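You operate a simulated robot arm through the tools that you are given. There is no shell and no other tool.

You are at the controls of a simulated robot arm. One attempt, no reset.

Task
Set the welder by the job card and weld the grey valve.
Fine: valve from the bench tray; amplitude and time as on the card; one stroke; leave the valve in the welder, slide in, shield shut.

Only the result counts: the job must be done as asked and must still hold three seconds after the hand-in. Knocking over, shifting, dropping, spilling or breaking anything else fails it.

Robot
A 7-joint arm with a two-finger parallel gripper, fixed in place. Base frame: the origin is at the foot of the arm, x ahead of it, y to its left, z up. Units: mm, rad, N and s.
Its first joint turns from -2.897 to 2.897 rad. Payload 3.43 kg.
The tool frame sits at the grasp point between the pads (the TCP): z along the fingers, y along the line on which they close. The tips reach 30 mm beyond it. Largest opening 94 mm; finger width 28, thickness 10; the body of the gripper, 50 by 96 mm, starts 55 mm behind the TCP.
Orientation is that of the tool frame in the base frame, as a unit quaternion [w, x, y, z]. With the fingers straight down and closing along the base's y, the tool's x points along the base's -x, its y along +y and its z along -z.

Tools
- The arm moves only by the tool apply_moves. Its argument "plan" is a list of rows, each an object (a shift or turn left out is 0, a gripper value left out holds the last) with "travel": the shift along the base's x, y, z in units of 30 mm (1.0 is 30 mm), a list of three; "angular": the turn, a rotation vector about the base's x, y, z in units of 8 degrees (1.0 is 8 degrees), a list of three; "hand": the closure, from 0 (fully open) to 1 (shut). In form: [{"travel": [x, y, z], "angular": [rx, ry, rz], "hand": hand}, ...]. A call has 1 to 20 rows; each row shifts and turns the commanded pose from where the row before left it. A call with a number of a shift or a turn outside -1 to 1 is refused whole. A row lasts 0.2 s, in which the tool goes at most 50 mm and 0.15 rad; a call with a longer step from one row to the next is refused whole, and so is a gripper value outside its range. Where a pose cannot be reached the arm comes as near as it can. A force on the tool above 60 N (or 10 N above the force at the start of the call, whichever is more), or a blocked arm, ends the call early, and 0.2 s more pass. Each finger travels about 45 mm/s and halts on what it meets, pressing with about 38 N; the grip force reading is that of the motor and also rises with nothing between the fingers. The clock runs only during rows and for 0.2 s after the last one: add rows that do not move to give the fingers time. It gives the time, the measured TCP pose, the force on the tool (base axes), the opening and the grip force at its end, in the units of the frame above (readings bear some noise), with the torque about the TCP (base axes, N m) and any sound that the robot's microphone picked up.
- Cameras (640 x 400 px; columns grow to the right, rows downward): "scene" is fixed at [51, 504.3, 1620.1]; the picture's right is [-0.07, -1.00, 0.00], its down [-0.78, 0.06, -0.63] and it looks along [0.63, -0.05, -0.78] (base axes); focal length 305 px, centre (320, 200). "wrist" rides on the gripper at [76, 14, -103] in the tool frame; the picture's right is [-0.18, 0.98, 0.00], its down [-0.75, -0.14, -0.64] and it looks along [-0.63, -0.12, 0.77] (tool axes); focal length 243 px, centre (320, 200). There is no depth. A picture from a camera that has moved, and an enlarged one, comes with that camera's place and axes in the base frame and with its lens. The place of the scene camera against the robot may be out by one fixed shift of up to 18 mm in any direction.
- grab_frame(camera): a new picture of that camera. The clock stands still meanwhile.
- close_up(camera, box): a new picture of the part [left, top, right, bottom] of that camera's present view, enlarged. The clock stands still meanwhile.
- job_done(): hands the job in; it is judged then, once.

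Places have to be worked out from the pictures, the camera data and where the tool is seen. Open the gripper and draw the arm clear of the work before you hand the job in, unless the task says otherwise.

The tools are called after "Request:" as name(argument=value, ...) on one line, values as JSON. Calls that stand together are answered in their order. apply_moves: Moves the arm, as the interface text tells. Its arguments: {"type":"object","properties":{"plan":{"type":"array","items":{"type":"object","properties":{"travel":{"type":"array","items":{"type":"number"}},"angular":{"type":"array","items":{"type":"number"}},"hand":{"type":"number"}}}}},"required":["plan"]} The other tools are called the same way: grab_frame (camera) takes a picture; close_up (camera, box) takes an enlarged picture of a part of a camera's view; job_done () hands the job in.

At the start:

```text
time_s: 0.0
tool_pos: [577.4, 267.6, 1241.1]
orientation: [0.0, -0.001, 1.0, 0.0]
wrist_force: [0.6, 0.2, -0.1]
ft_torque: [0.01, 0.0, 0.02]
opening: 93.7
grasp_force: 0.1
```

scene: 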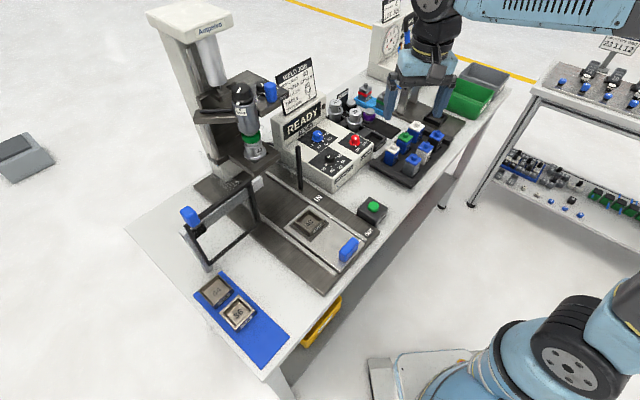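
wrist: 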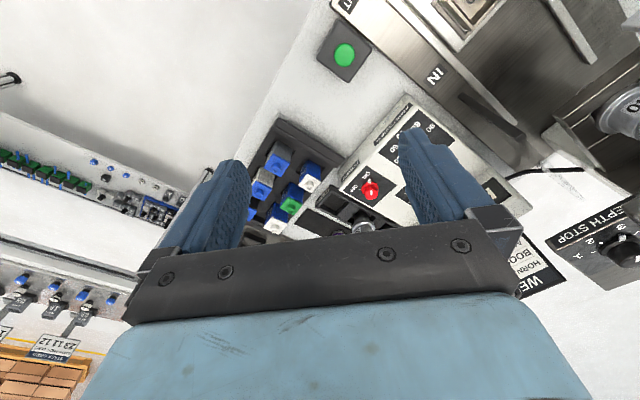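

I start by looking closely at the scene: the job card, the control box, the welder and the tray.

Request:
close_up(camera="scene", box=[260, 50, 340, 130])

Request:
close_up(camera="scene", box=[270, 90, 390, 200])

Request:
close_up(camera="scene", box=[360, 90, 480, 190])

Request:
close_up(camera="scene", box=[160, 160, 400, 370])

Request:
close_up(camera="scene", box=[140, 0, 300, 180])

```text
5.00 times, centred on (300, 90) of scene
camera zoom: at [51.0, 504.3, 1620.1], right [-0.07, -1.0, 0.0], down [-0.78, 0.06, -0.63], along [0.63, -0.05, -0.78], focal length 1525 px, centre (420, 750)
```

zoom: 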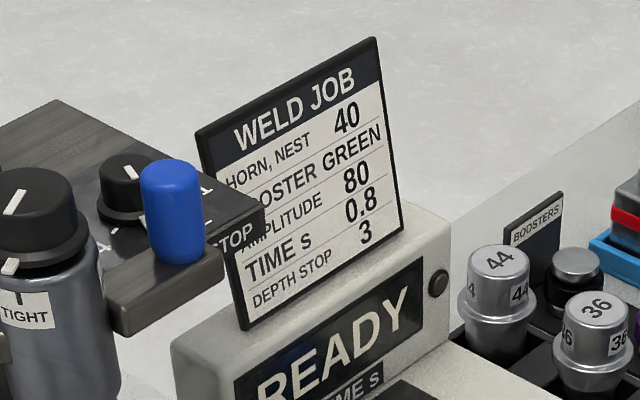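

```text
3.64 times, centred on (330, 145) of scene
camera zoom: at [51.0, 504.3, 1620.1], right [-0.07, -1.0, 0.0], down [-0.78, 0.06, -0.63], along [0.63, -0.05, -0.78], focal length 1109 px, centre (284, 400)
```

zoom: 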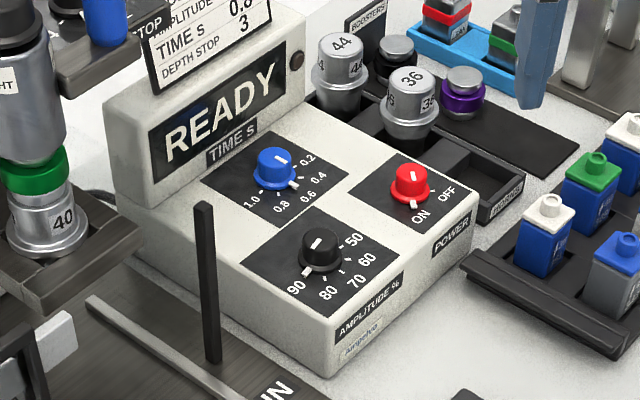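

```text
4.00 times, centred on (420, 140) of scene
camera zoom: at [51.0, 504.3, 1620.1], right [-0.07, -1.0, 0.0], down [-0.78, 0.06, -0.63], along [0.63, -0.05, -0.78], focal length 1220 px, centre (-80, 440)
```

zoom: 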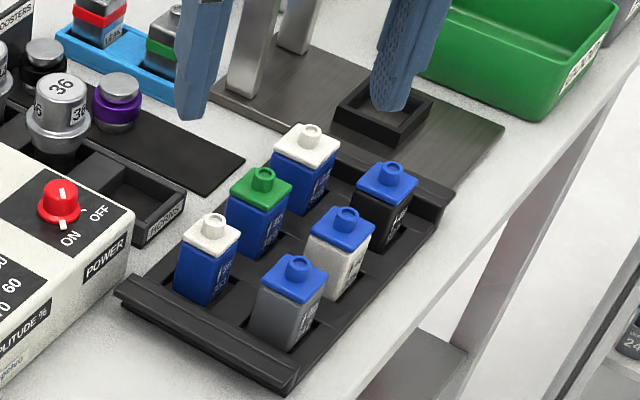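

```text
1.90 times, centred on (280, 265) of scene
camera zoom: at [51.0, 504.3, 1620.1], right [-0.07, -1.0, 0.0], down [-0.78, 0.06, -0.63], along [0.63, -0.05, -0.78], focal length 581 px, centre (396, 76)
```

zoom: 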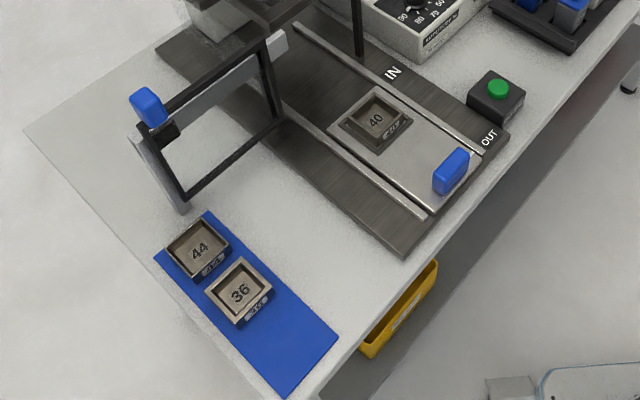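

```text
2.22 times, centred on (220, 90) of scene
camera zoom: at [51.0, 504.3, 1620.1], right [-0.07, -1.0, 0.0], down [-0.78, 0.06, -0.63], along [0.63, -0.05, -0.78], focal length 678 px, centre (542, 444)
```

zoom: 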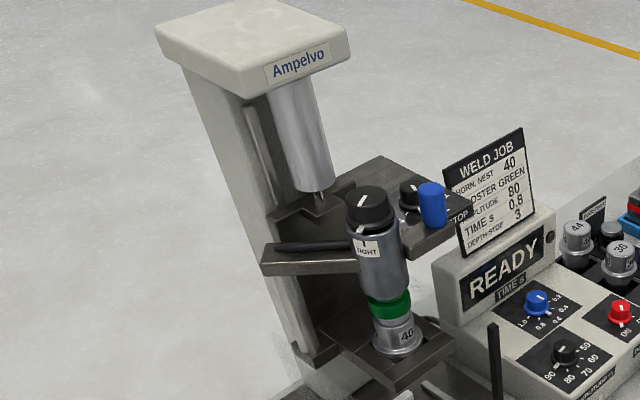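

The card reads: horn and nest 40, booster green, amplitude 80, time 0.8, depth stop 3. Next I zoom in further on the knobs, the display, the tray and the welder head.

Request:
close_up(camera="scene", box=[296, 120, 336, 145])

Request:
close_up(camera="scene", box=[310, 145, 350, 180])

Request:
close_up(camera="scene", box=[220, 75, 290, 120])

Request:
close_up(camera="wrist", box=[330, 80, 550, 230])

Request:
close_up(camera="wrist", box=[400, 0, 640, 150])

Request:
close_up(camera="wrist", box=[500, 80, 640, 300])

Request:
close_up(camera="wrist", box=[230, 110, 400, 240])

```text
16.00 times, centred on (316, 132) of scene
camera zoom: at [51.0, 504.3, 1620.1], right [-0.07, -1.0, 0.0], down [-0.78, 0.06, -0.63], along [0.63, -0.05, -0.78], focal length 4880 px, centre (384, 1280)
```

zoom: 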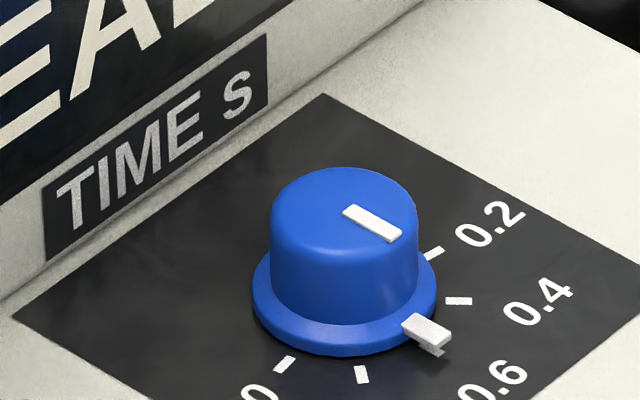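

```text
11.43 times, centred on (330, 162) of scene
camera zoom: at [51.0, 504.3, 1620.1], right [-0.07, -1.0, 0.0], down [-0.78, 0.06, -0.63], along [0.63, -0.05, -0.78], focal length 3486 px, centre (206, 629)
```

zoom: 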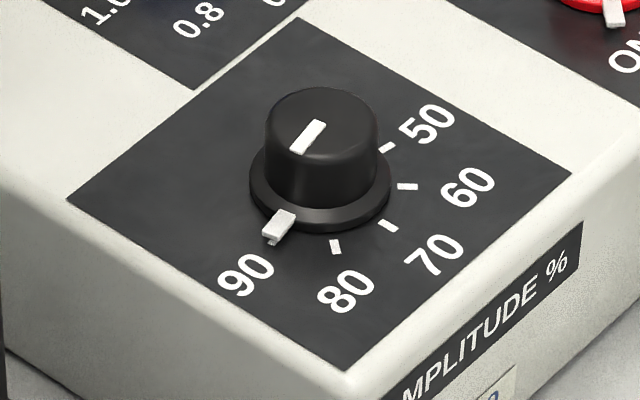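

```text
8.89 times, centred on (255, 98) of scene
camera zoom: at [51.0, 504.3, 1620.1], right [-0.07, -1.0, 0.0], down [-0.78, 0.06, -0.63], along [0.63, -0.05, -0.78], focal length 2711 px, centre (898, 1111)
```

zoom: 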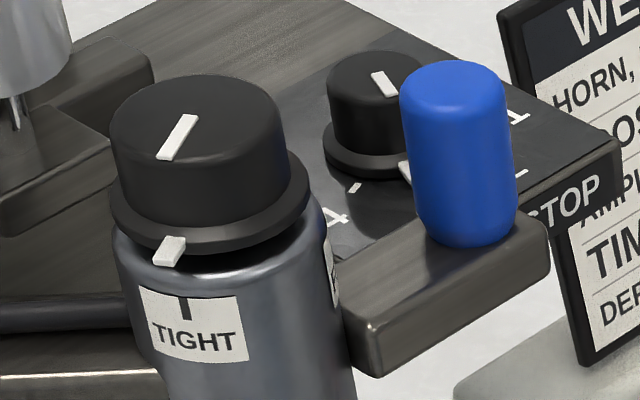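

```text
2.67 times, centred on (440, 155) of wrist
camera zoom: at [500.8, 282.0, 1343.2], right [0.18, 0.98, 0.0], down [0.75, -0.14, 0.64], along [0.63, -0.12, -0.77], focal length 647 px, centre (0, 320)
```

zoom: 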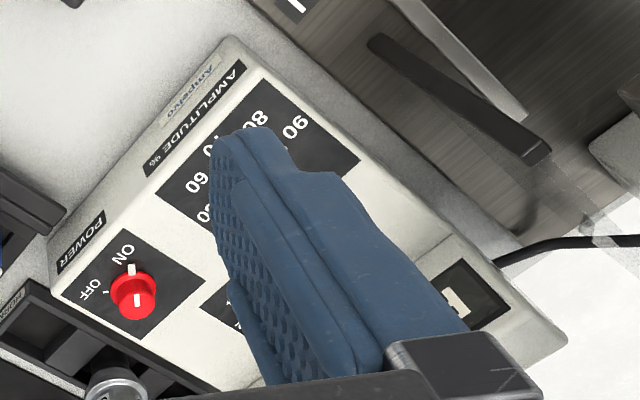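

```text
2.67 times, centred on (520, 75) of wrist
camera zoom: at [500.8, 282.0, 1343.2], right [0.18, 0.98, 0.0], down [0.75, -0.14, 0.64], along [0.63, -0.12, -0.77], focal length 647 px, centre (-213, 533)
```

zoom: 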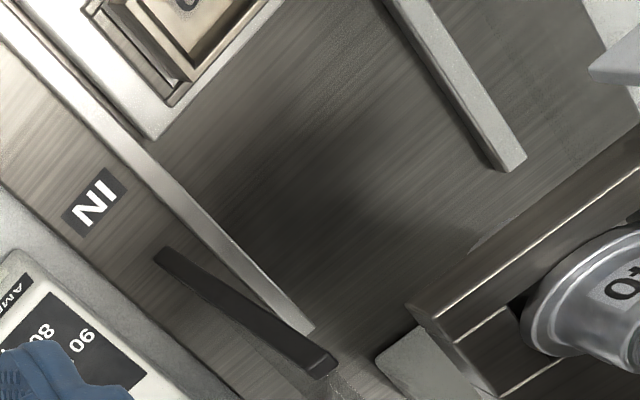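

```text
1.82 times, centred on (570, 190) of wrist
camera zoom: at [500.8, 282.0, 1343.2], right [0.18, 0.98, 0.0], down [0.75, -0.14, 0.64], along [0.63, -0.12, -0.77], focal length 441 px, centre (-134, 218)
```

zoom: 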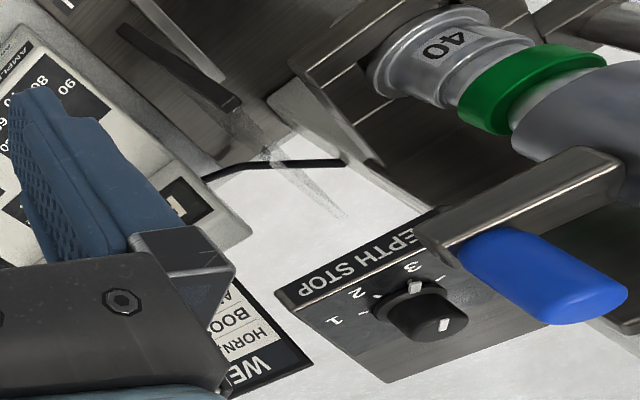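

```text
3.08 times, centred on (315, 175) of wrist
camera zoom: at [500.8, 282.0, 1343.2], right [0.18, 0.98, 0.0], down [0.75, -0.14, 0.64], along [0.63, -0.12, -0.77], focal length 746 px, centre (335, 277)
```

zoom: 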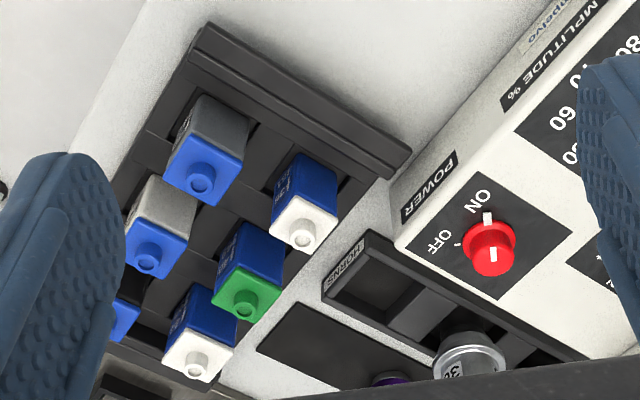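

Depth stop is already at 3, power ON, booster green and horn and nest 40, so only amplitude (at 90) and time (about 0.5) need setting. I triangulate the grey valve near (707,170,994), so I move the wrist camera closer to the tray to confirm which valve is grey.

Request:
apply_moves(plan=[{"travel": [0, -0.77, -0.5]}, {"travel": [0, -0.77, -0.5]}, {"travel": [0, -0.77, -0.5]}, {"travel": [0, -0.77, -0.5]}, {"travel": [0, 0, 0]}])

Request:
grab_frame(camera="wrist")

Request:
grab_frame(camera="scene")

```text
time_s: 1.2
tool_pos: [578.5, 175.9, 1180.2]
orientation: [0.0, 0.0, 1.0, 0.0]
wrist_force: [1.1, 0.0, -0.3]
ft_torque: [0.01, -0.02, 0.03]
opening: 93.9
grasp_force: 0.1
```

```text
taken
camera wrist: at [501.3, 189.7, 1281.5], right [0.18, 0.98, 0.0], down [0.75, -0.14, 0.64], along [0.63, -0.12, -0.77], focal length 243 px, centre (320, 200)
```

wrist: 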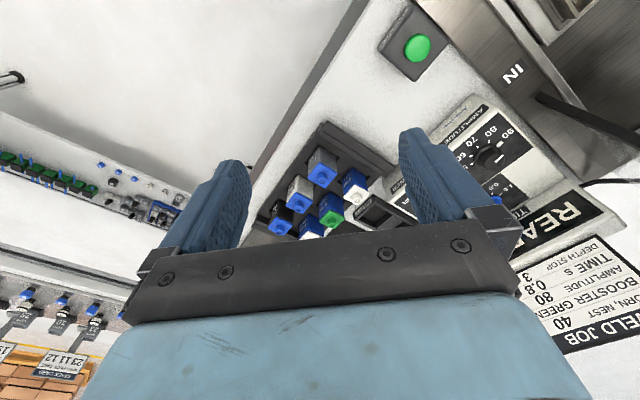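

```text
taken
```

scene: 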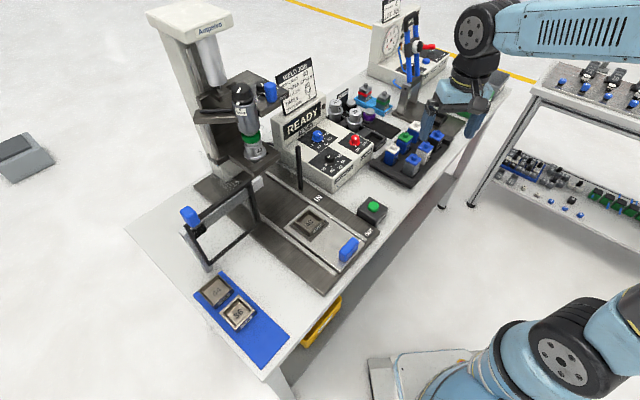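

Request:
close_up(camera="wrist", box=[240, 110, 410, 245])

Request:
close_up(camera="wrist", box=[290, 130, 370, 200])

Request:
close_up(camera="scene", box=[360, 20, 460, 110])

Request:
close_up(camera="scene", box=[470, 50, 640, 230])

```text
2.96 times, centred on (325, 178) of wrist
camera zoom: at [501.3, 189.7, 1281.5], right [0.18, 0.98, 0.0], down [0.75, -0.14, 0.64], along [0.63, -0.12, -0.77], focal length 719 px, centre (305, 267)
```

zoom: 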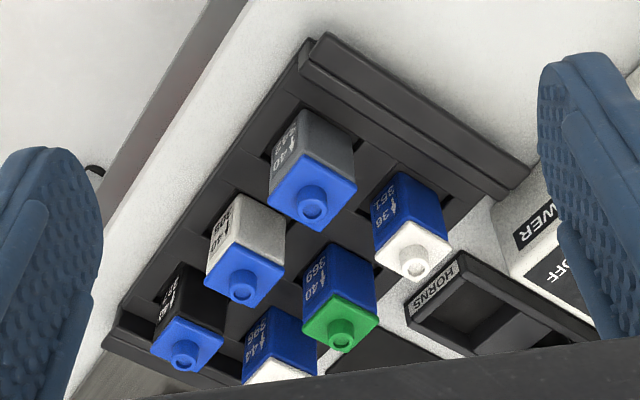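

```text
5.71 times, centred on (330, 165) of wrist
camera zoom: at [501.3, 189.7, 1281.5], right [0.18, 0.98, 0.0], down [0.75, -0.14, 0.64], along [0.63, -0.12, -0.77], focal length 1386 px, centre (263, 400)
```

zoom: 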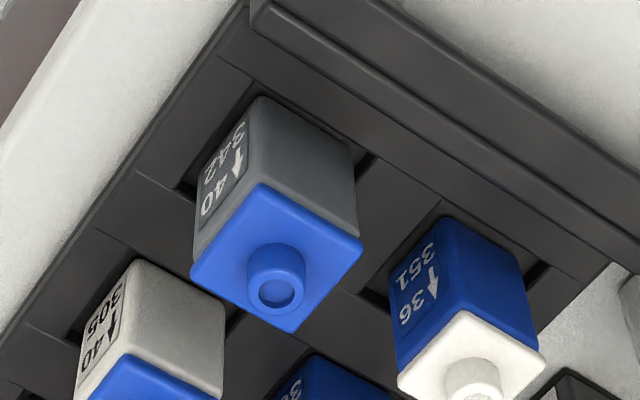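

```text
4.44 times, centred on (410, 65) of scene
camera zoom: at [51.0, 504.3, 1620.1], right [-0.07, -1.0, 0.0], down [-0.78, 0.06, -0.63], along [0.63, -0.05, -0.78], focal length 1356 px, centre (-80, 800)
```

zoom: 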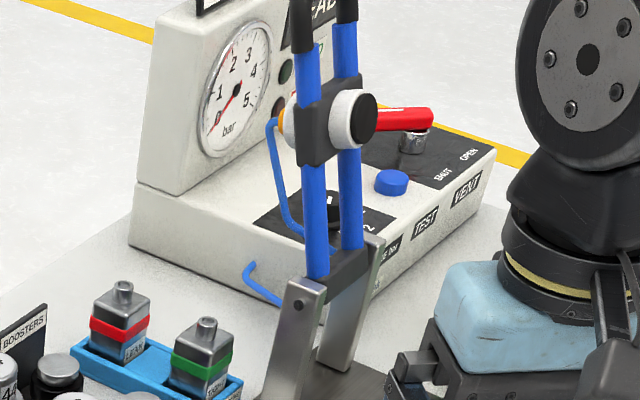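

```text
2.22 times, centred on (555, 140) of scene
camera zoom: at [51.0, 504.3, 1620.1], right [-0.07, -1.0, 0.0], down [-0.78, 0.06, -0.63], along [0.63, -0.05, -0.78], focal length 678 px, centre (-202, 333)
```

zoom: 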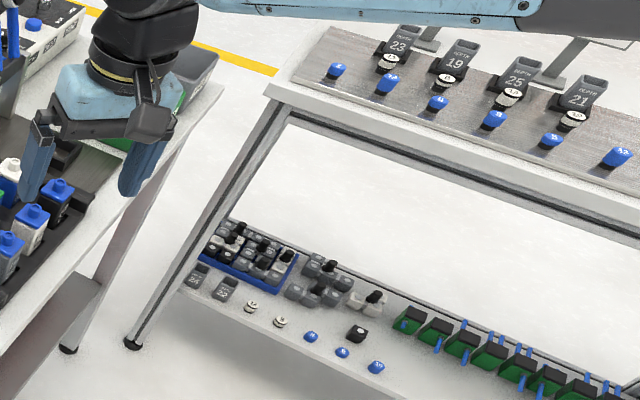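

The grey valve is the front-left one (dark grey body, blue cap, size 40). I look at its label and the nest to see how it should sit.

Request:
close_up(camera="scene", box=[400, 145, 440, 185])

Request:
close_up(camera="scene", box=[280, 195, 340, 245])

Request:
close_up(camera="scene", box=[190, 265, 270, 340])

Request:
close_up(camera="scene", box=[170, 170, 290, 280])

Request:
close_up(camera="scene", box=[320, 180, 400, 270])

```text
10.00 times, centred on (420, 165) of scene
camera zoom: at [51.0, 504.3, 1620.1], right [-0.07, -1.0, 0.0], down [-0.78, 0.06, -0.63], along [0.63, -0.05, -0.78], focal length 3050 px, centre (-680, 550)
```

zoom: 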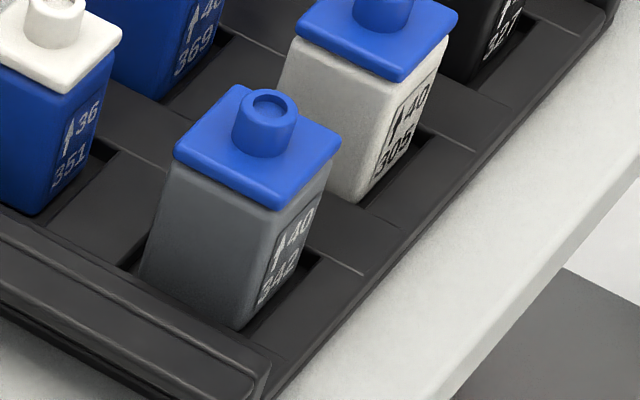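

```text
8.00 times, centred on (310, 220) of scene
camera zoom: at [51.0, 504.3, 1620.1], right [-0.07, -1.0, 0.0], down [-0.78, 0.06, -0.63], along [0.63, -0.05, -0.78], focal length 2440 px, centre (400, 40)
```

zoom: 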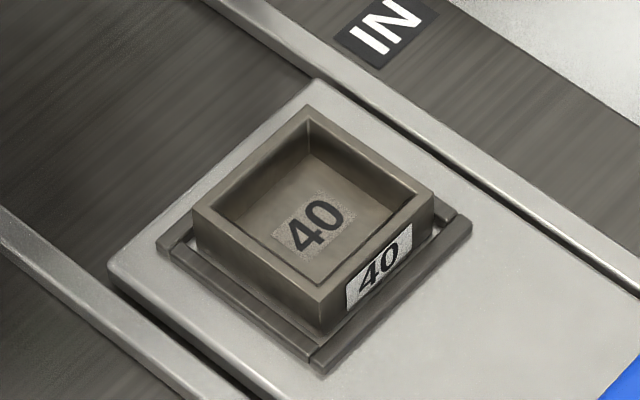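

```text
5.33 times, centred on (230, 302) of scene
camera zoom: at [51.0, 504.3, 1620.1], right [-0.07, -1.0, 0.0], down [-0.78, 0.06, -0.63], along [0.63, -0.05, -0.78], focal length 1627 px, centre (800, -347)
```

zoom: 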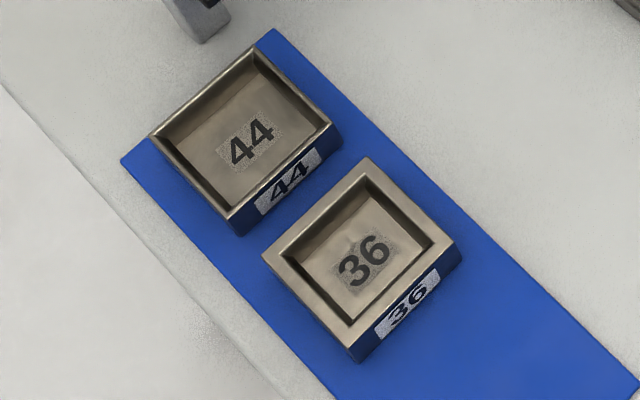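

```text
3.64 times, centred on (230, 225) of scene
camera zoom: at [51.0, 504.3, 1620.1], right [-0.07, -1.0, 0.0], down [-0.78, 0.06, -0.63], along [0.63, -0.05, -0.78], focal length 1109 px, centre (647, 109)
```

zoom: 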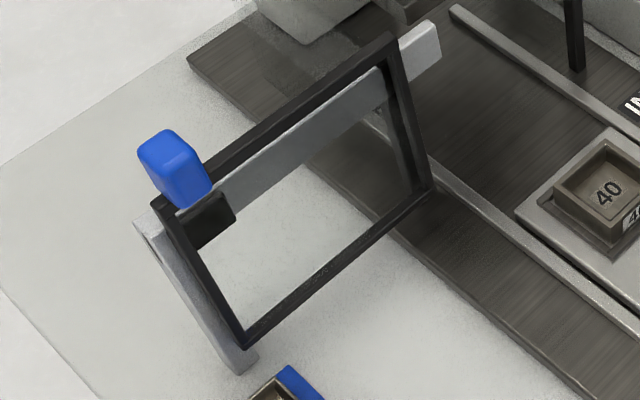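

```text
4.44 times, centred on (360, 225) of scene
camera zoom: at [51.0, 504.3, 1620.1], right [-0.07, -1.0, 0.0], down [-0.78, 0.06, -0.63], along [0.63, -0.05, -0.78], focal length 1356 px, centre (142, 89)
```

zoom: 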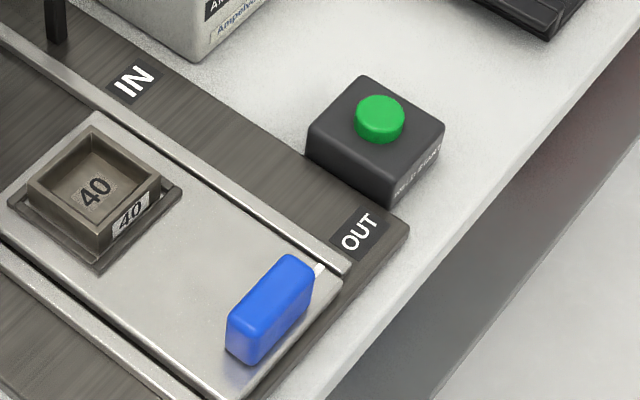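

The valve's label faces the bench front and the nest label does too, so I'll keep that orientation. I zoom on the green button's label and the press handle.

Request:
close_up(camera="scene", box=[366, 205, 390, 225])

Request:
close_up(camera="wrist", box=[370, 0, 460, 90])

Request:
close_up(camera="scene", box=[190, 60, 290, 170])

Request:
close_up(camera="scene", box=[335, 225, 375, 270])

```text
16.00 times, centred on (378, 215) of scene
camera zoom: at [51.0, 504.3, 1620.1], right [-0.07, -1.0, 0.0], down [-0.78, 0.06, -0.63], along [0.63, -0.05, -0.78], focal length 4880 px, centre (-608, -40)
```

zoom: 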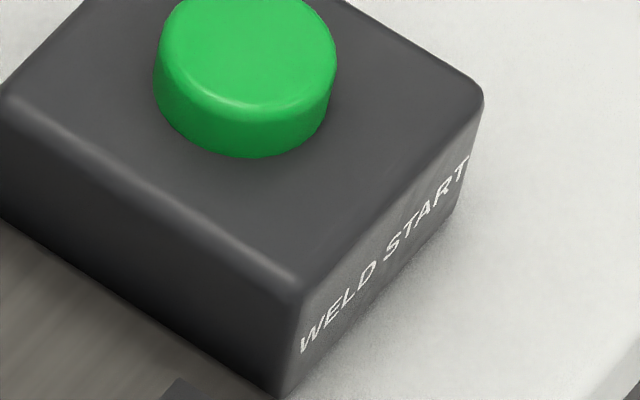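

```text
4.44 times, centred on (415, 45) of wrist
camera zoom: at [501.3, 189.7, 1281.5], right [0.18, 0.98, 0.0], down [0.75, -0.14, 0.64], along [0.63, -0.12, -0.77], focal length 1078 px, centre (-102, 889)
```

zoom: 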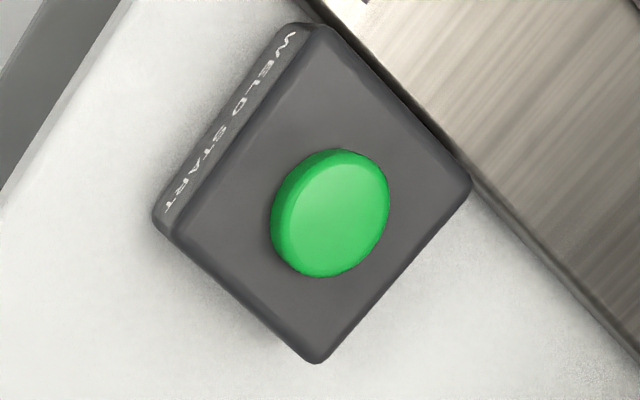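

```text
3.64 times, centred on (240, 115) of scene
camera zoom: at [51.0, 504.3, 1620.1], right [-0.07, -1.0, 0.0], down [-0.78, 0.06, -0.63], along [0.63, -0.05, -0.78], focal length 1109 px, centre (611, 509)
```

zoom: 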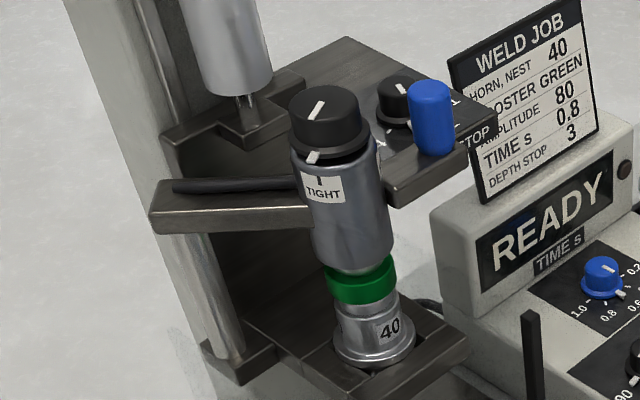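

```text
8.89 times, centred on (355, 248) of scene
camera zoom: at [51.0, 504.3, 1620.1], right [-0.07, -1.0, 0.0], down [-0.78, 0.06, -0.63], along [0.63, -0.05, -0.78], focal length 2711 px, centre (9, -222)
```

zoom: 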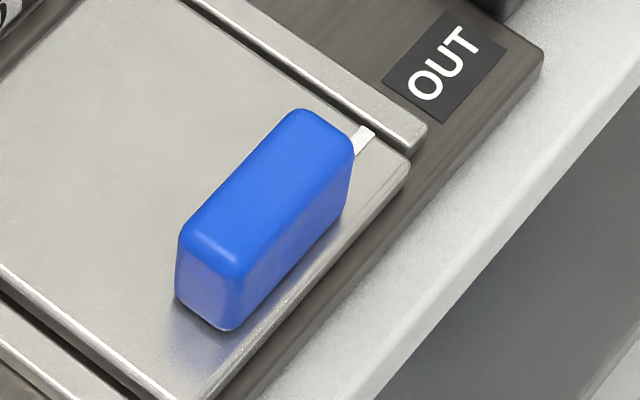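

The green button is "WELD START", so the stroke is automatic. I now swing over to the control box and turn the tool about 42° to line up with the bench, so the knobs can be measured from above.

Request:
apply_moves(plan=[{"travel": [0.58, 0.97, 0.1], "angular": [0, 0, 0.75]}, {"travel": [0.58, 0.97, 0.1], "angular": [0, 0, 0.75]}, {"travel": [0.58, 0.97, 0.1], "angular": [0, 0, 0.75]}, {"travel": [0.58, 0.97, 0.1], "angular": [0, 0, 0.75]}, {"travel": [0.58, 0.97, 0.1], "angular": [0, 0, 0.75]}, {"travel": [0.58, 0.97, 0.1], "angular": [0, 0, 0.75]}, {"travel": [0.58, 0.97, 0.1], "angular": [0, 0, 0.75]}, {"travel": [0, 0, 0]}, {"travel": [0, 0, 0]}])

Request:
grab_frame(camera="wrist")

Request:
grab_frame(camera="scene")

```text
time_s: 3.2
tool_pos: [699.0, 376.9, 1203.7]
orientation: [0.0, -0.358, 0.934, 0.001]
wrist_force: [-0.6, 0.7, -0.4]
ft_torque: [-0.01, 0.01, 0.02]
opening: 94.1
grasp_force: 0.0
```

```text
taken
camera wrist: at [633.3, 335.9, 1305.1], right [-0.52, 0.85, 0.0], down [0.65, 0.4, 0.64], along [0.55, 0.33, -0.77], focal length 243 px, centre (320, 200)
```

wrist: 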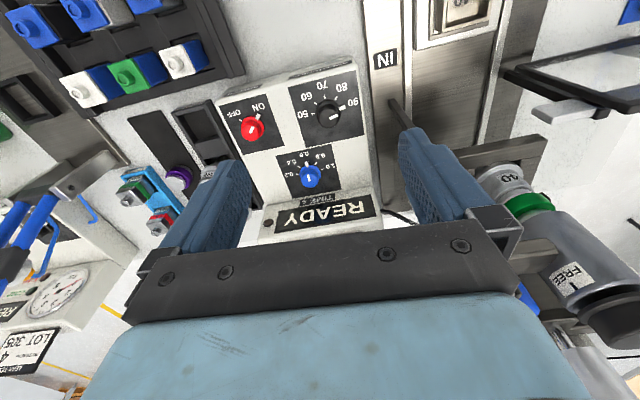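

```text
taken
```

scene: 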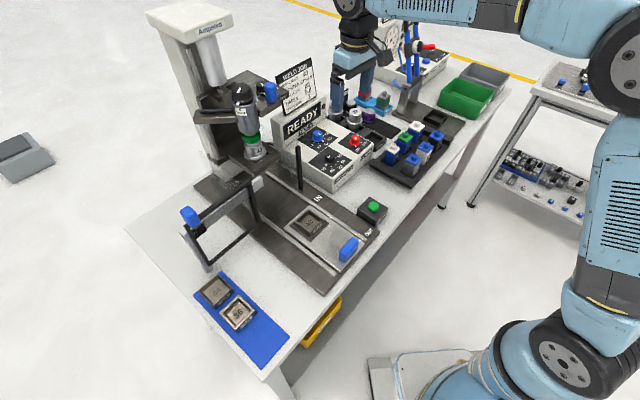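

Request:
close_up(camera="wrist", box=[220, 60, 400, 200])

Request:
close_up(camera="wrist", box=[285, 75, 365, 135])

Request:
close_up(camera="wrist", box=[270, 140, 350, 205])

Request:
close_up(camera="wrist", box=[470, 120, 640, 350])

```text
2.86 times, centred on (310, 130) of wrist
camera zoom: at [633.3, 335.9, 1305.1], right [-0.52, 0.85, 0.0], down [0.65, 0.4, 0.64], along [0.55, 0.33, -0.77], focal length 693 px, centre (349, 400)
```

zoom: 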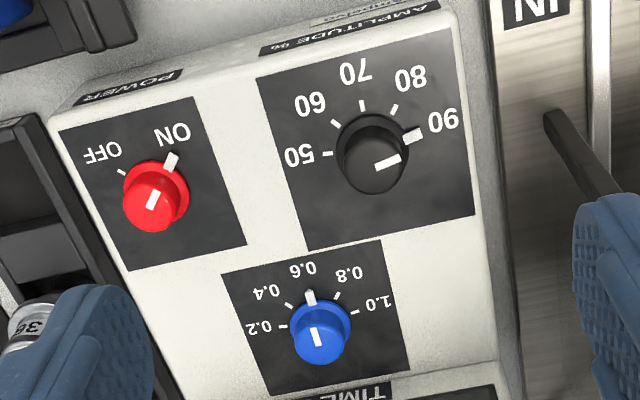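

```text
6.67 times, centred on (325, 105) of wrist
camera zoom: at [633.3, 335.9, 1305.1], right [-0.52, 0.85, 0.0], down [0.65, 0.4, 0.64], along [0.55, 0.33, -0.77], focal length 1618 px, centre (287, 833)
```

zoom: 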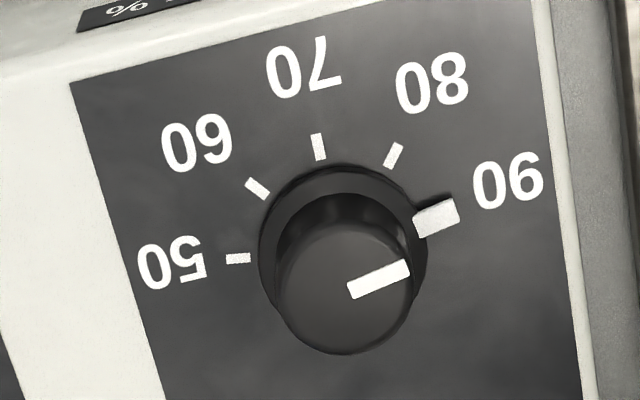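

```text
6.15 times, centred on (310, 172) of wrist
camera zoom: at [633.3, 335.9, 1305.1], right [-0.52, 0.85, 0.0], down [0.65, 0.4, 0.64], along [0.55, 0.33, -0.77], focal length 1493 px, centre (382, 369)
```

zoom: 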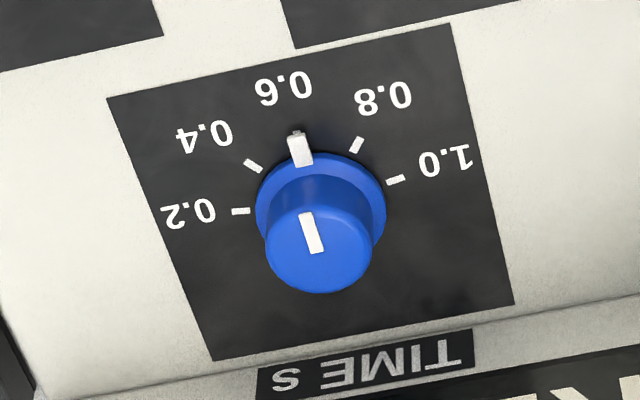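

```text
1.74 times, centred on (555, 235) of wrist
camera zoom: at [633.3, 335.9, 1305.1], right [-0.52, 0.85, 0.0], down [0.65, 0.4, 0.64], along [0.55, 0.33, -0.77], focal length 422 px, centre (-89, 139)
```

zoom: 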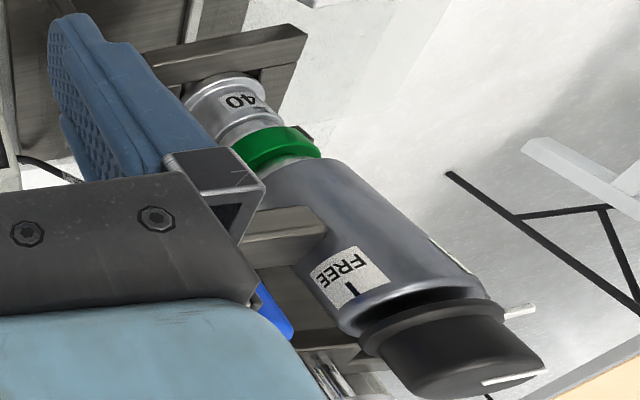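

Time is at 0.6 (needs one step to 0.8) and amplitude at 90 (needs one step to 80); the ticks work out to 40° apart. I drop 90 mm straight down to get a second view of the same area for depth.

Request:
apply_moves(plan=[{"travel": [0, 0, -1], "angular": [0, 0, 0.375]}, {"travel": [0, 0, -1]}, {"travel": [0, 0, -1]}, {"travel": [0, 0, 0]}, {"travel": [0, 0, 0]}])

Request:
grab_frame(camera="wrist")

Request:
close_up(camera="wrist", box=[220, 0, 420, 140])

Request:
grab_frame(camera="scene")

```text
time_s: 4.4
tool_pos: [699.7, 379.0, 1112.4]
orientation: [0.0, -0.383, 0.924, -0.001]
wrist_force: [0.6, 0.2, 0.5]
ft_torque: [0.0, -0.01, -0.01]
opening: 94.3
grasp_force: 0.1
```

```text
taken
camera wrist: at [635.0, 335.3, 1214.1], right [-0.56, 0.83, 0.0], down [0.63, 0.43, 0.64], along [0.53, 0.36, -0.77], focal length 243 px, centre (320, 200)
```

wrist: 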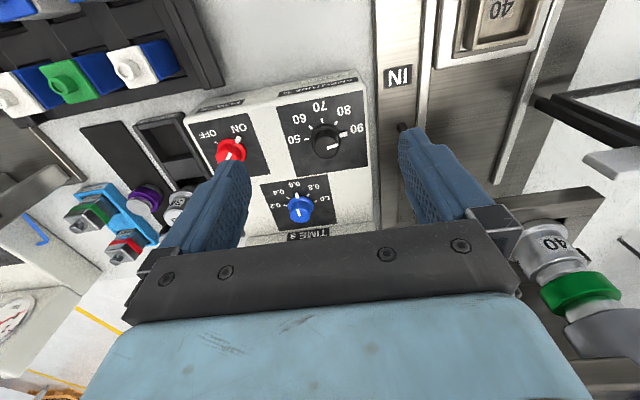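

```text
2.86 times, centred on (320, 70) of wrist
camera zoom: at [635.0, 335.3, 1214.1], right [-0.56, 0.83, 0.0], down [0.63, 0.43, 0.64], along [0.53, 0.36, -0.77], focal length 693 px, centre (320, 571)
```

zoom: 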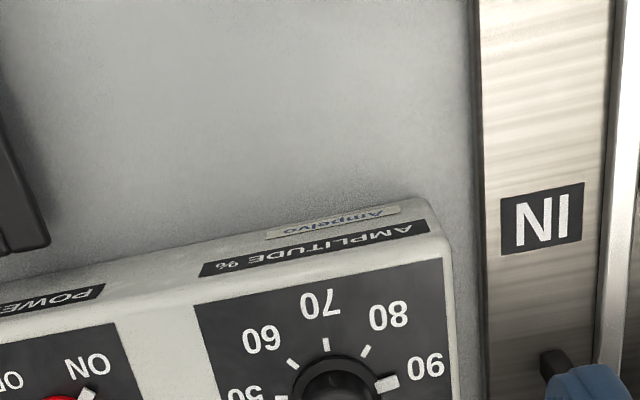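

```text
taken
```

scene: 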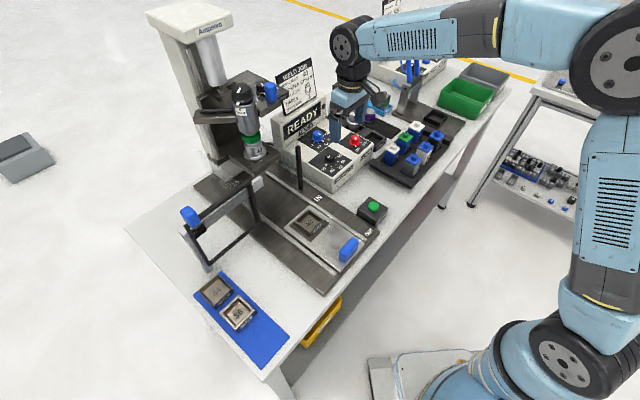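

Request:
close_up(camera="wrist", box=[285, 95, 375, 165])

Request:
close_up(camera="wrist", box=[260, 170, 340, 235])

```text
5.71 times, centred on (330, 130) of wrist
camera zoom: at [635.0, 335.3, 1214.1], right [-0.56, 0.83, 0.0], down [0.63, 0.43, 0.64], along [0.53, 0.36, -0.77], focal length 1386 px, centre (263, 600)
```

zoom: 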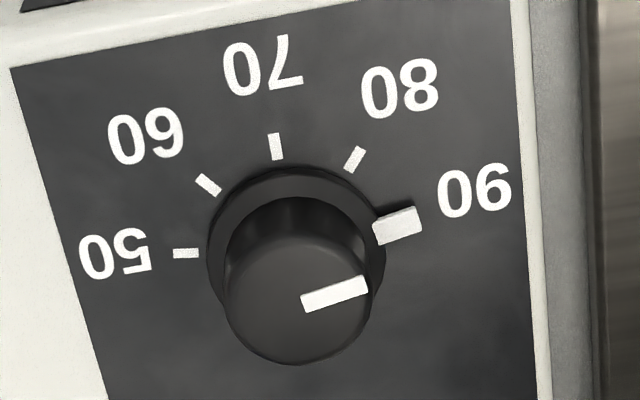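

```text
6.15 times, centred on (300, 202) of wrist
camera zoom: at [635.0, 335.3, 1214.1], right [-0.56, 0.83, 0.0], down [0.63, 0.43, 0.64], along [0.53, 0.36, -0.77], focal length 1493 px, centre (443, 185)
```

zoom: 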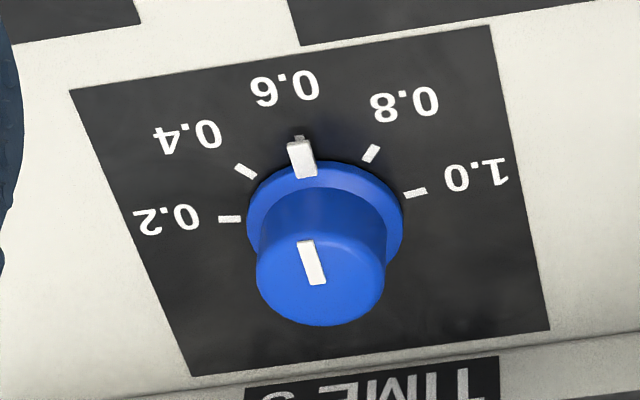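

From the two views the amplitude knob axis is at about (744,418), panel top z≈934, knob ≈30 mm diameter, 22 mm high; time knob at about (854,450). I move above the amplitude knob and turn the tool to yaw ≈ -15° so the knob's pointer stays clear of the fingers.

Request:
apply_moves(plan=[{"travel": [0.185, 0.1625, 0], "angular": [0, 0, -0.9375]}, {"travel": [0.185, 0.1625, 0], "angular": [0, 0, -0.9375]}, {"travel": [0.185, 0.1625, 0], "angular": [0, 0, -0.9375]}, {"travel": [0.185, 0.1625, 0], "angular": [0, 0, -0.9375]}, {"travel": [0.185, 0.1625, 0], "angular": [0, 0, -0.9375]}, {"travel": [0.185, 0.1625, 0], "angular": [0, 0, -0.9375]}, {"travel": [0.185, 0.1625, 0], "angular": [0, 0, -0.9375]}, {"travel": [0.185, 0.1625, 0], "angular": [0, 0, -0.9375]}, {"travel": [0, 0, 0]}, {"travel": [0, 0, 0]}])

Request:
grab_frame(camera="wrist")

Request:
close_up(camera="wrist", box=[270, 80, 370, 150])

```text
time_s: 6.6
tool_pos: [741.3, 419.0, 1113.2]
orientation: [0.0, 0.131, 0.991, 0.0]
wrist_force: [0.1, -0.1, 0.1]
ft_torque: [-0.01, 0.0, 0.0]
opening: 94.2
grasp_force: 0.0
```

```text
taken
camera wrist: at [673.1, 451.4, 1214.4], right [0.43, 0.9, 0.0], down [0.69, -0.33, 0.64], along [0.58, -0.28, -0.77], focal length 243 px, centre (320, 200)
```

wrist: 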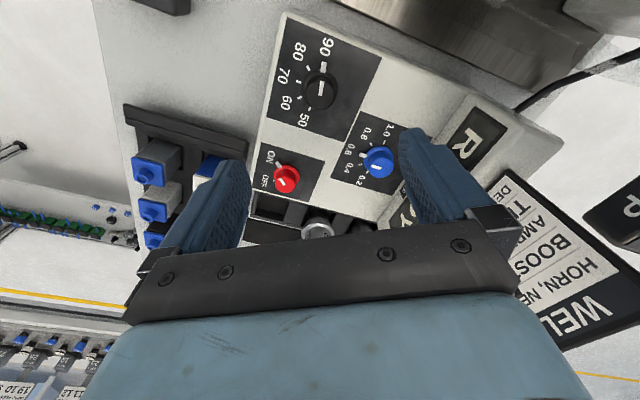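

```text
5.71 times, centred on (320, 115) of wrist
camera zoom: at [673.1, 451.4, 1214.4], right [0.43, 0.9, 0.0], down [0.69, -0.33, 0.64], along [0.58, -0.28, -0.77], focal length 1386 px, centre (320, 686)
```

zoom: 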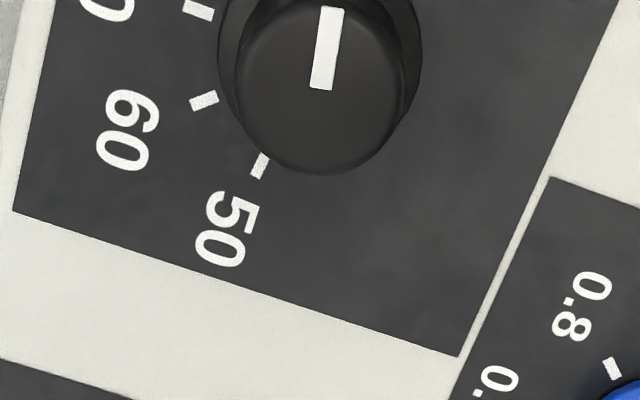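

The knob top sits at (320, 95) in the picture, matching a knob on the tool axis with top z≈956. I lower to TCP z≈1010 and check again.

Request:
apply_moves(plan=[{"travel": [0, 0, -0.86]}, {"travel": [0, 0, -0.86]}, {"travel": [0, 0, -0.86]}, {"travel": [0, 0, -0.86]}, {"travel": [0, 0, 0]}, {"travel": [0, 0, 0]}])

Request:
grab_frame(camera="wrist")

Request:
close_up(camera="wrist", box=[220, 70, 420, 200])

```text
time_s: 8.0
tool_pos: [742.6, 418.5, 1009.1]
orientation: [0.0, 0.13, 0.991, 0.001]
wrist_force: [-0.4, 0.7, 0.3]
ft_torque: [0.01, 0.0, -0.03]
opening: 94.4
grasp_force: 0.2
```

```text
taken
camera wrist: at [673.3, 451.4, 1109.9], right [0.43, 0.9, 0.0], down [0.69, -0.33, 0.64], along [0.58, -0.28, -0.77], focal length 243 px, centre (320, 200)
```

wrist: 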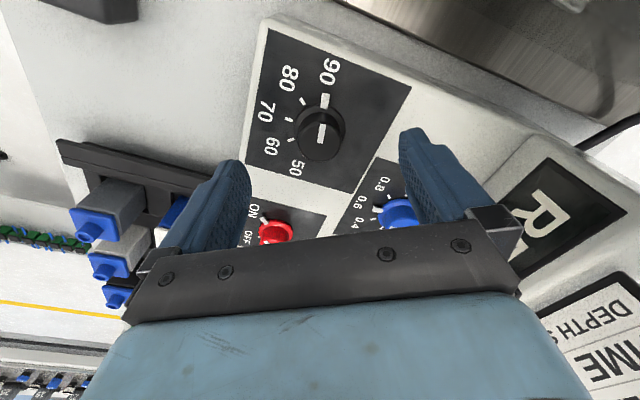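

```text
3.08 times, centred on (320, 135) of wrist
camera zoom: at [673.3, 451.4, 1109.9], right [0.43, 0.9, 0.0], down [0.69, -0.33, 0.64], along [0.58, -0.28, -0.77], focal length 746 px, centre (320, 400)
```

zoom: 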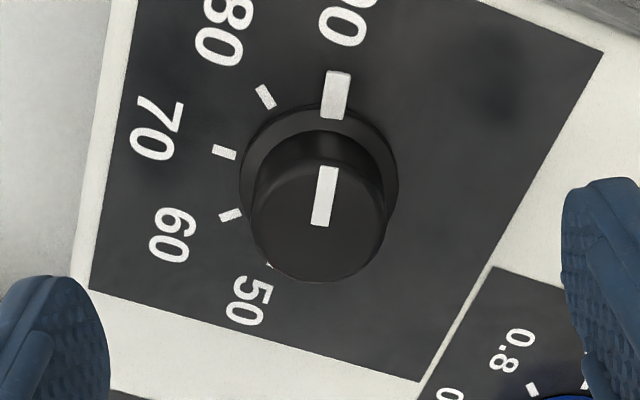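

The knob is centred under the tool (top z≈957). I lower so the tips reach about z 944, just above the base ring, then close on the knob.

Request:
apply_moves(plan=[{"travel": [0, 0, -0.6]}, {"travel": [0, 0, -0.55]}, {"travel": [0, 0, 0]}, {"travel": [0, 0, 0], "hand": 0.6}, {"travel": [0, 0, 0], "hand": 0.6}, {"travel": [0, 0, 0], "hand": 0.6}, {"travel": [0, 0, 0], "hand": 0.6}])

Request:
close_up(camera="wrist", box=[220, 90, 420, 220])

```text
time_s: 9.6
tool_pos: [743.0, 418.3, 974.6]
orientation: [0.001, 0.13, 0.991, 0.0]
wrist_force: [0.2, 0.0, 0.5]
ft_torque: [-0.01, 0.03, -0.02]
opening: 37.6
grasp_force: 0.0
```

```text
3.08 times, centred on (320, 155) of wrist
camera zoom: at [673.6, 451.1, 1076.1], right [0.43, 0.9, 0.0], down [0.69, -0.33, 0.64], along [0.58, -0.28, -0.77], focal length 746 px, centre (320, 338)
```

zoom: 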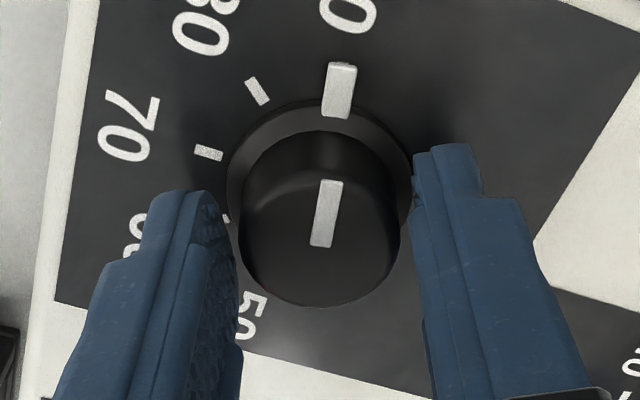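

The fingers flank the knob evenly with the tips just above the ring. I close fully to grip and check the force.

Request:
apply_moves(plan=[{"travel": [0, 0, 0], "hand": 1.0}, {"travel": [0, 0, 0], "hand": 1.0}, {"travel": [0, 0, 0], "hand": 1.0}])

```text
time_s: 10.4
tool_pos: [743.9, 417.6, 973.8]
orientation: [0.0, 0.131, 0.991, 0.0]
wrist_force: [-0.6, -0.9, -0.3]
ft_torque: [0.28, -0.13, 0.02]
opening: 30.8
grasp_force: 45.4
```

Gripped at 30.8 mm. Now I turn the knob +40° about z (90 → 80).

Request:
apply_moves(plan=[{"angular": [0, 0, 1.0], "hand": 1.0}, {"angular": [0, 0, 1.0]}, {"angular": [0, 0, 1.0]}, {"angular": [0, 0, 1.0]}, {"angular": [0, 0, 1.0]}, {"travel": [0, 0, 0]}, {"travel": [0, 0, 0]}])

Request:
close_up(camera="wrist", box=[220, 90, 420, 220])

```text
time_s: 12.0
tool_pos: [743.9, 419.7, 974.9]
orientation: [0.0, -0.216, 0.976, 0.0]
wrist_force: [12.1, 5.6, -6.2]
ft_torque: [0.08, -1.19, 0.0]
opening: 30.6
grasp_force: 44.9
```

```text
3.08 times, centred on (320, 155) of wrist
camera zoom: at [668.3, 398.8, 1076.1], right [-0.25, 0.97, 0.0], down [0.74, 0.19, 0.64], along [0.62, 0.16, -0.77], focal length 746 px, centre (320, 338)
```

zoom: 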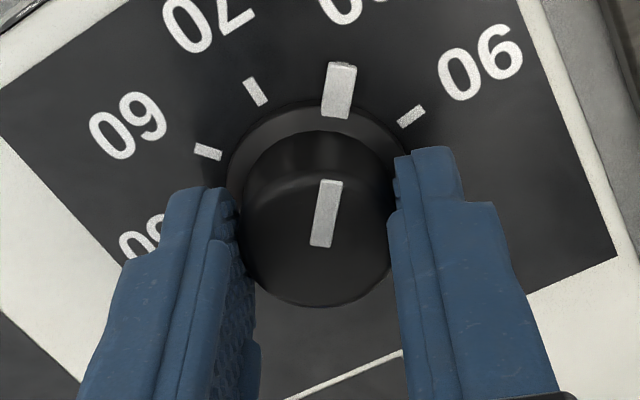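

The pointer now appears at the 80 position. I open and lift clear, then check the reading.

Request:
apply_moves(plan=[{"travel": [0, 0, 0], "hand": 0.5}, {"travel": [0, 0, 0], "hand": 0.5}, {"travel": [0, 0, 0], "hand": 0.5}, {"travel": [0, 0, 1]}, {"travel": [0, 0, 1]}, {"travel": [0, 0, 1]}, {"travel": [0, 0, 0]}])

Request:
close_up(camera="wrist", box=[270, 50, 370, 140])

Request:
grab_frame(camera="wrist")

Request:
close_up(camera="scene", box=[270, 90, 390, 200])

```text
time_s: 13.6
tool_pos: [740.3, 419.9, 1067.6]
orientation: [0.0, -0.217, 0.976, 0.0]
wrist_force: [0.3, 0.6, 0.5]
ft_torque: [-0.02, -0.01, 0.0]
opening: 47.0
grasp_force: 0.1
```

```text
4.44 times, centred on (320, 95) of wrist
camera zoom: at [666.6, 399.5, 1168.5], right [-0.25, 0.97, 0.0], down [0.74, 0.19, 0.64], along [0.62, 0.16, -0.77], focal length 1078 px, centre (320, 667)
```

zoom: 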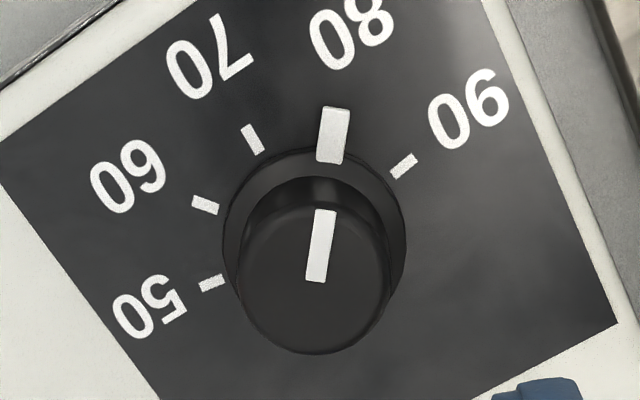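

```text
taken
camera wrist: at [666.6, 399.5, 1168.5], right [-0.25, 0.97, 0.0], down [0.74, 0.19, 0.64], along [0.62, 0.16, -0.77], focal length 243 px, centre (320, 200)
```

wrist: 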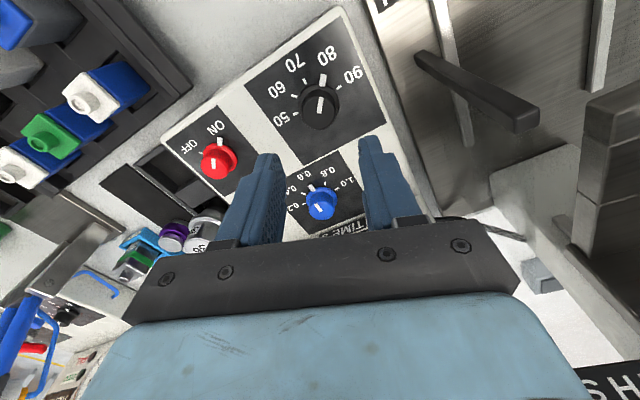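

```text
3.64 times, centred on (330, 145) of scene
camera zoom: at [51.0, 504.3, 1620.1], right [-0.07, -1.0, 0.0], down [-0.78, 0.06, -0.63], along [0.63, -0.05, -0.78], focal length 1109 px, centre (284, 400)
```

zoom: 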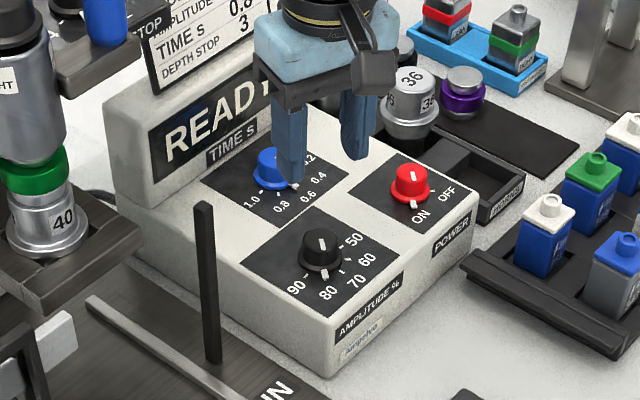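

Request:
close_up(camera="wrist", box=[295, 65, 345, 130])

Request:
close_up(camera="scene", box=[310, 145, 350, 180])

```text
6.15 times, centred on (320, 98) of wrist
camera zoom: at [666.6, 399.5, 1168.5], right [-0.25, 0.97, 0.0], down [0.74, 0.19, 0.64], along [0.62, 0.16, -0.77], focal length 1493 px, centre (320, 831)
```

zoom: 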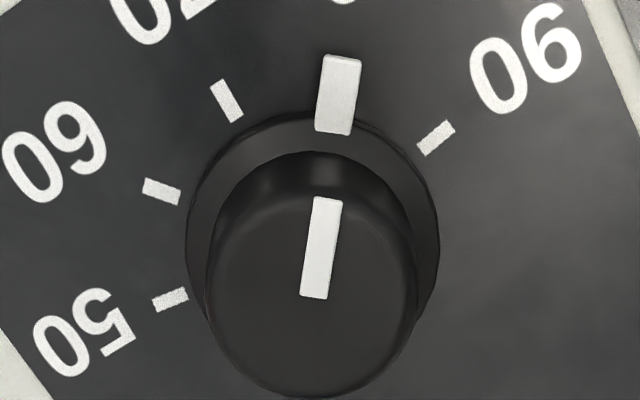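

```text
11.43 times, centred on (330, 162) of scene
camera zoom: at [51.0, 504.3, 1620.1], right [-0.07, -1.0, 0.0], down [-0.78, 0.06, -0.63], along [0.63, -0.05, -0.78], focal length 3486 px, centre (206, 629)
```

zoom: 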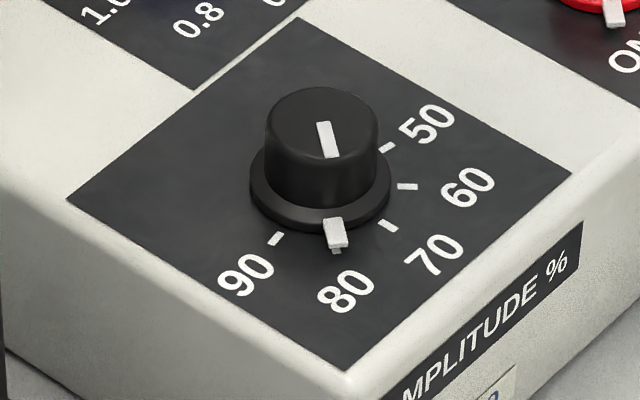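

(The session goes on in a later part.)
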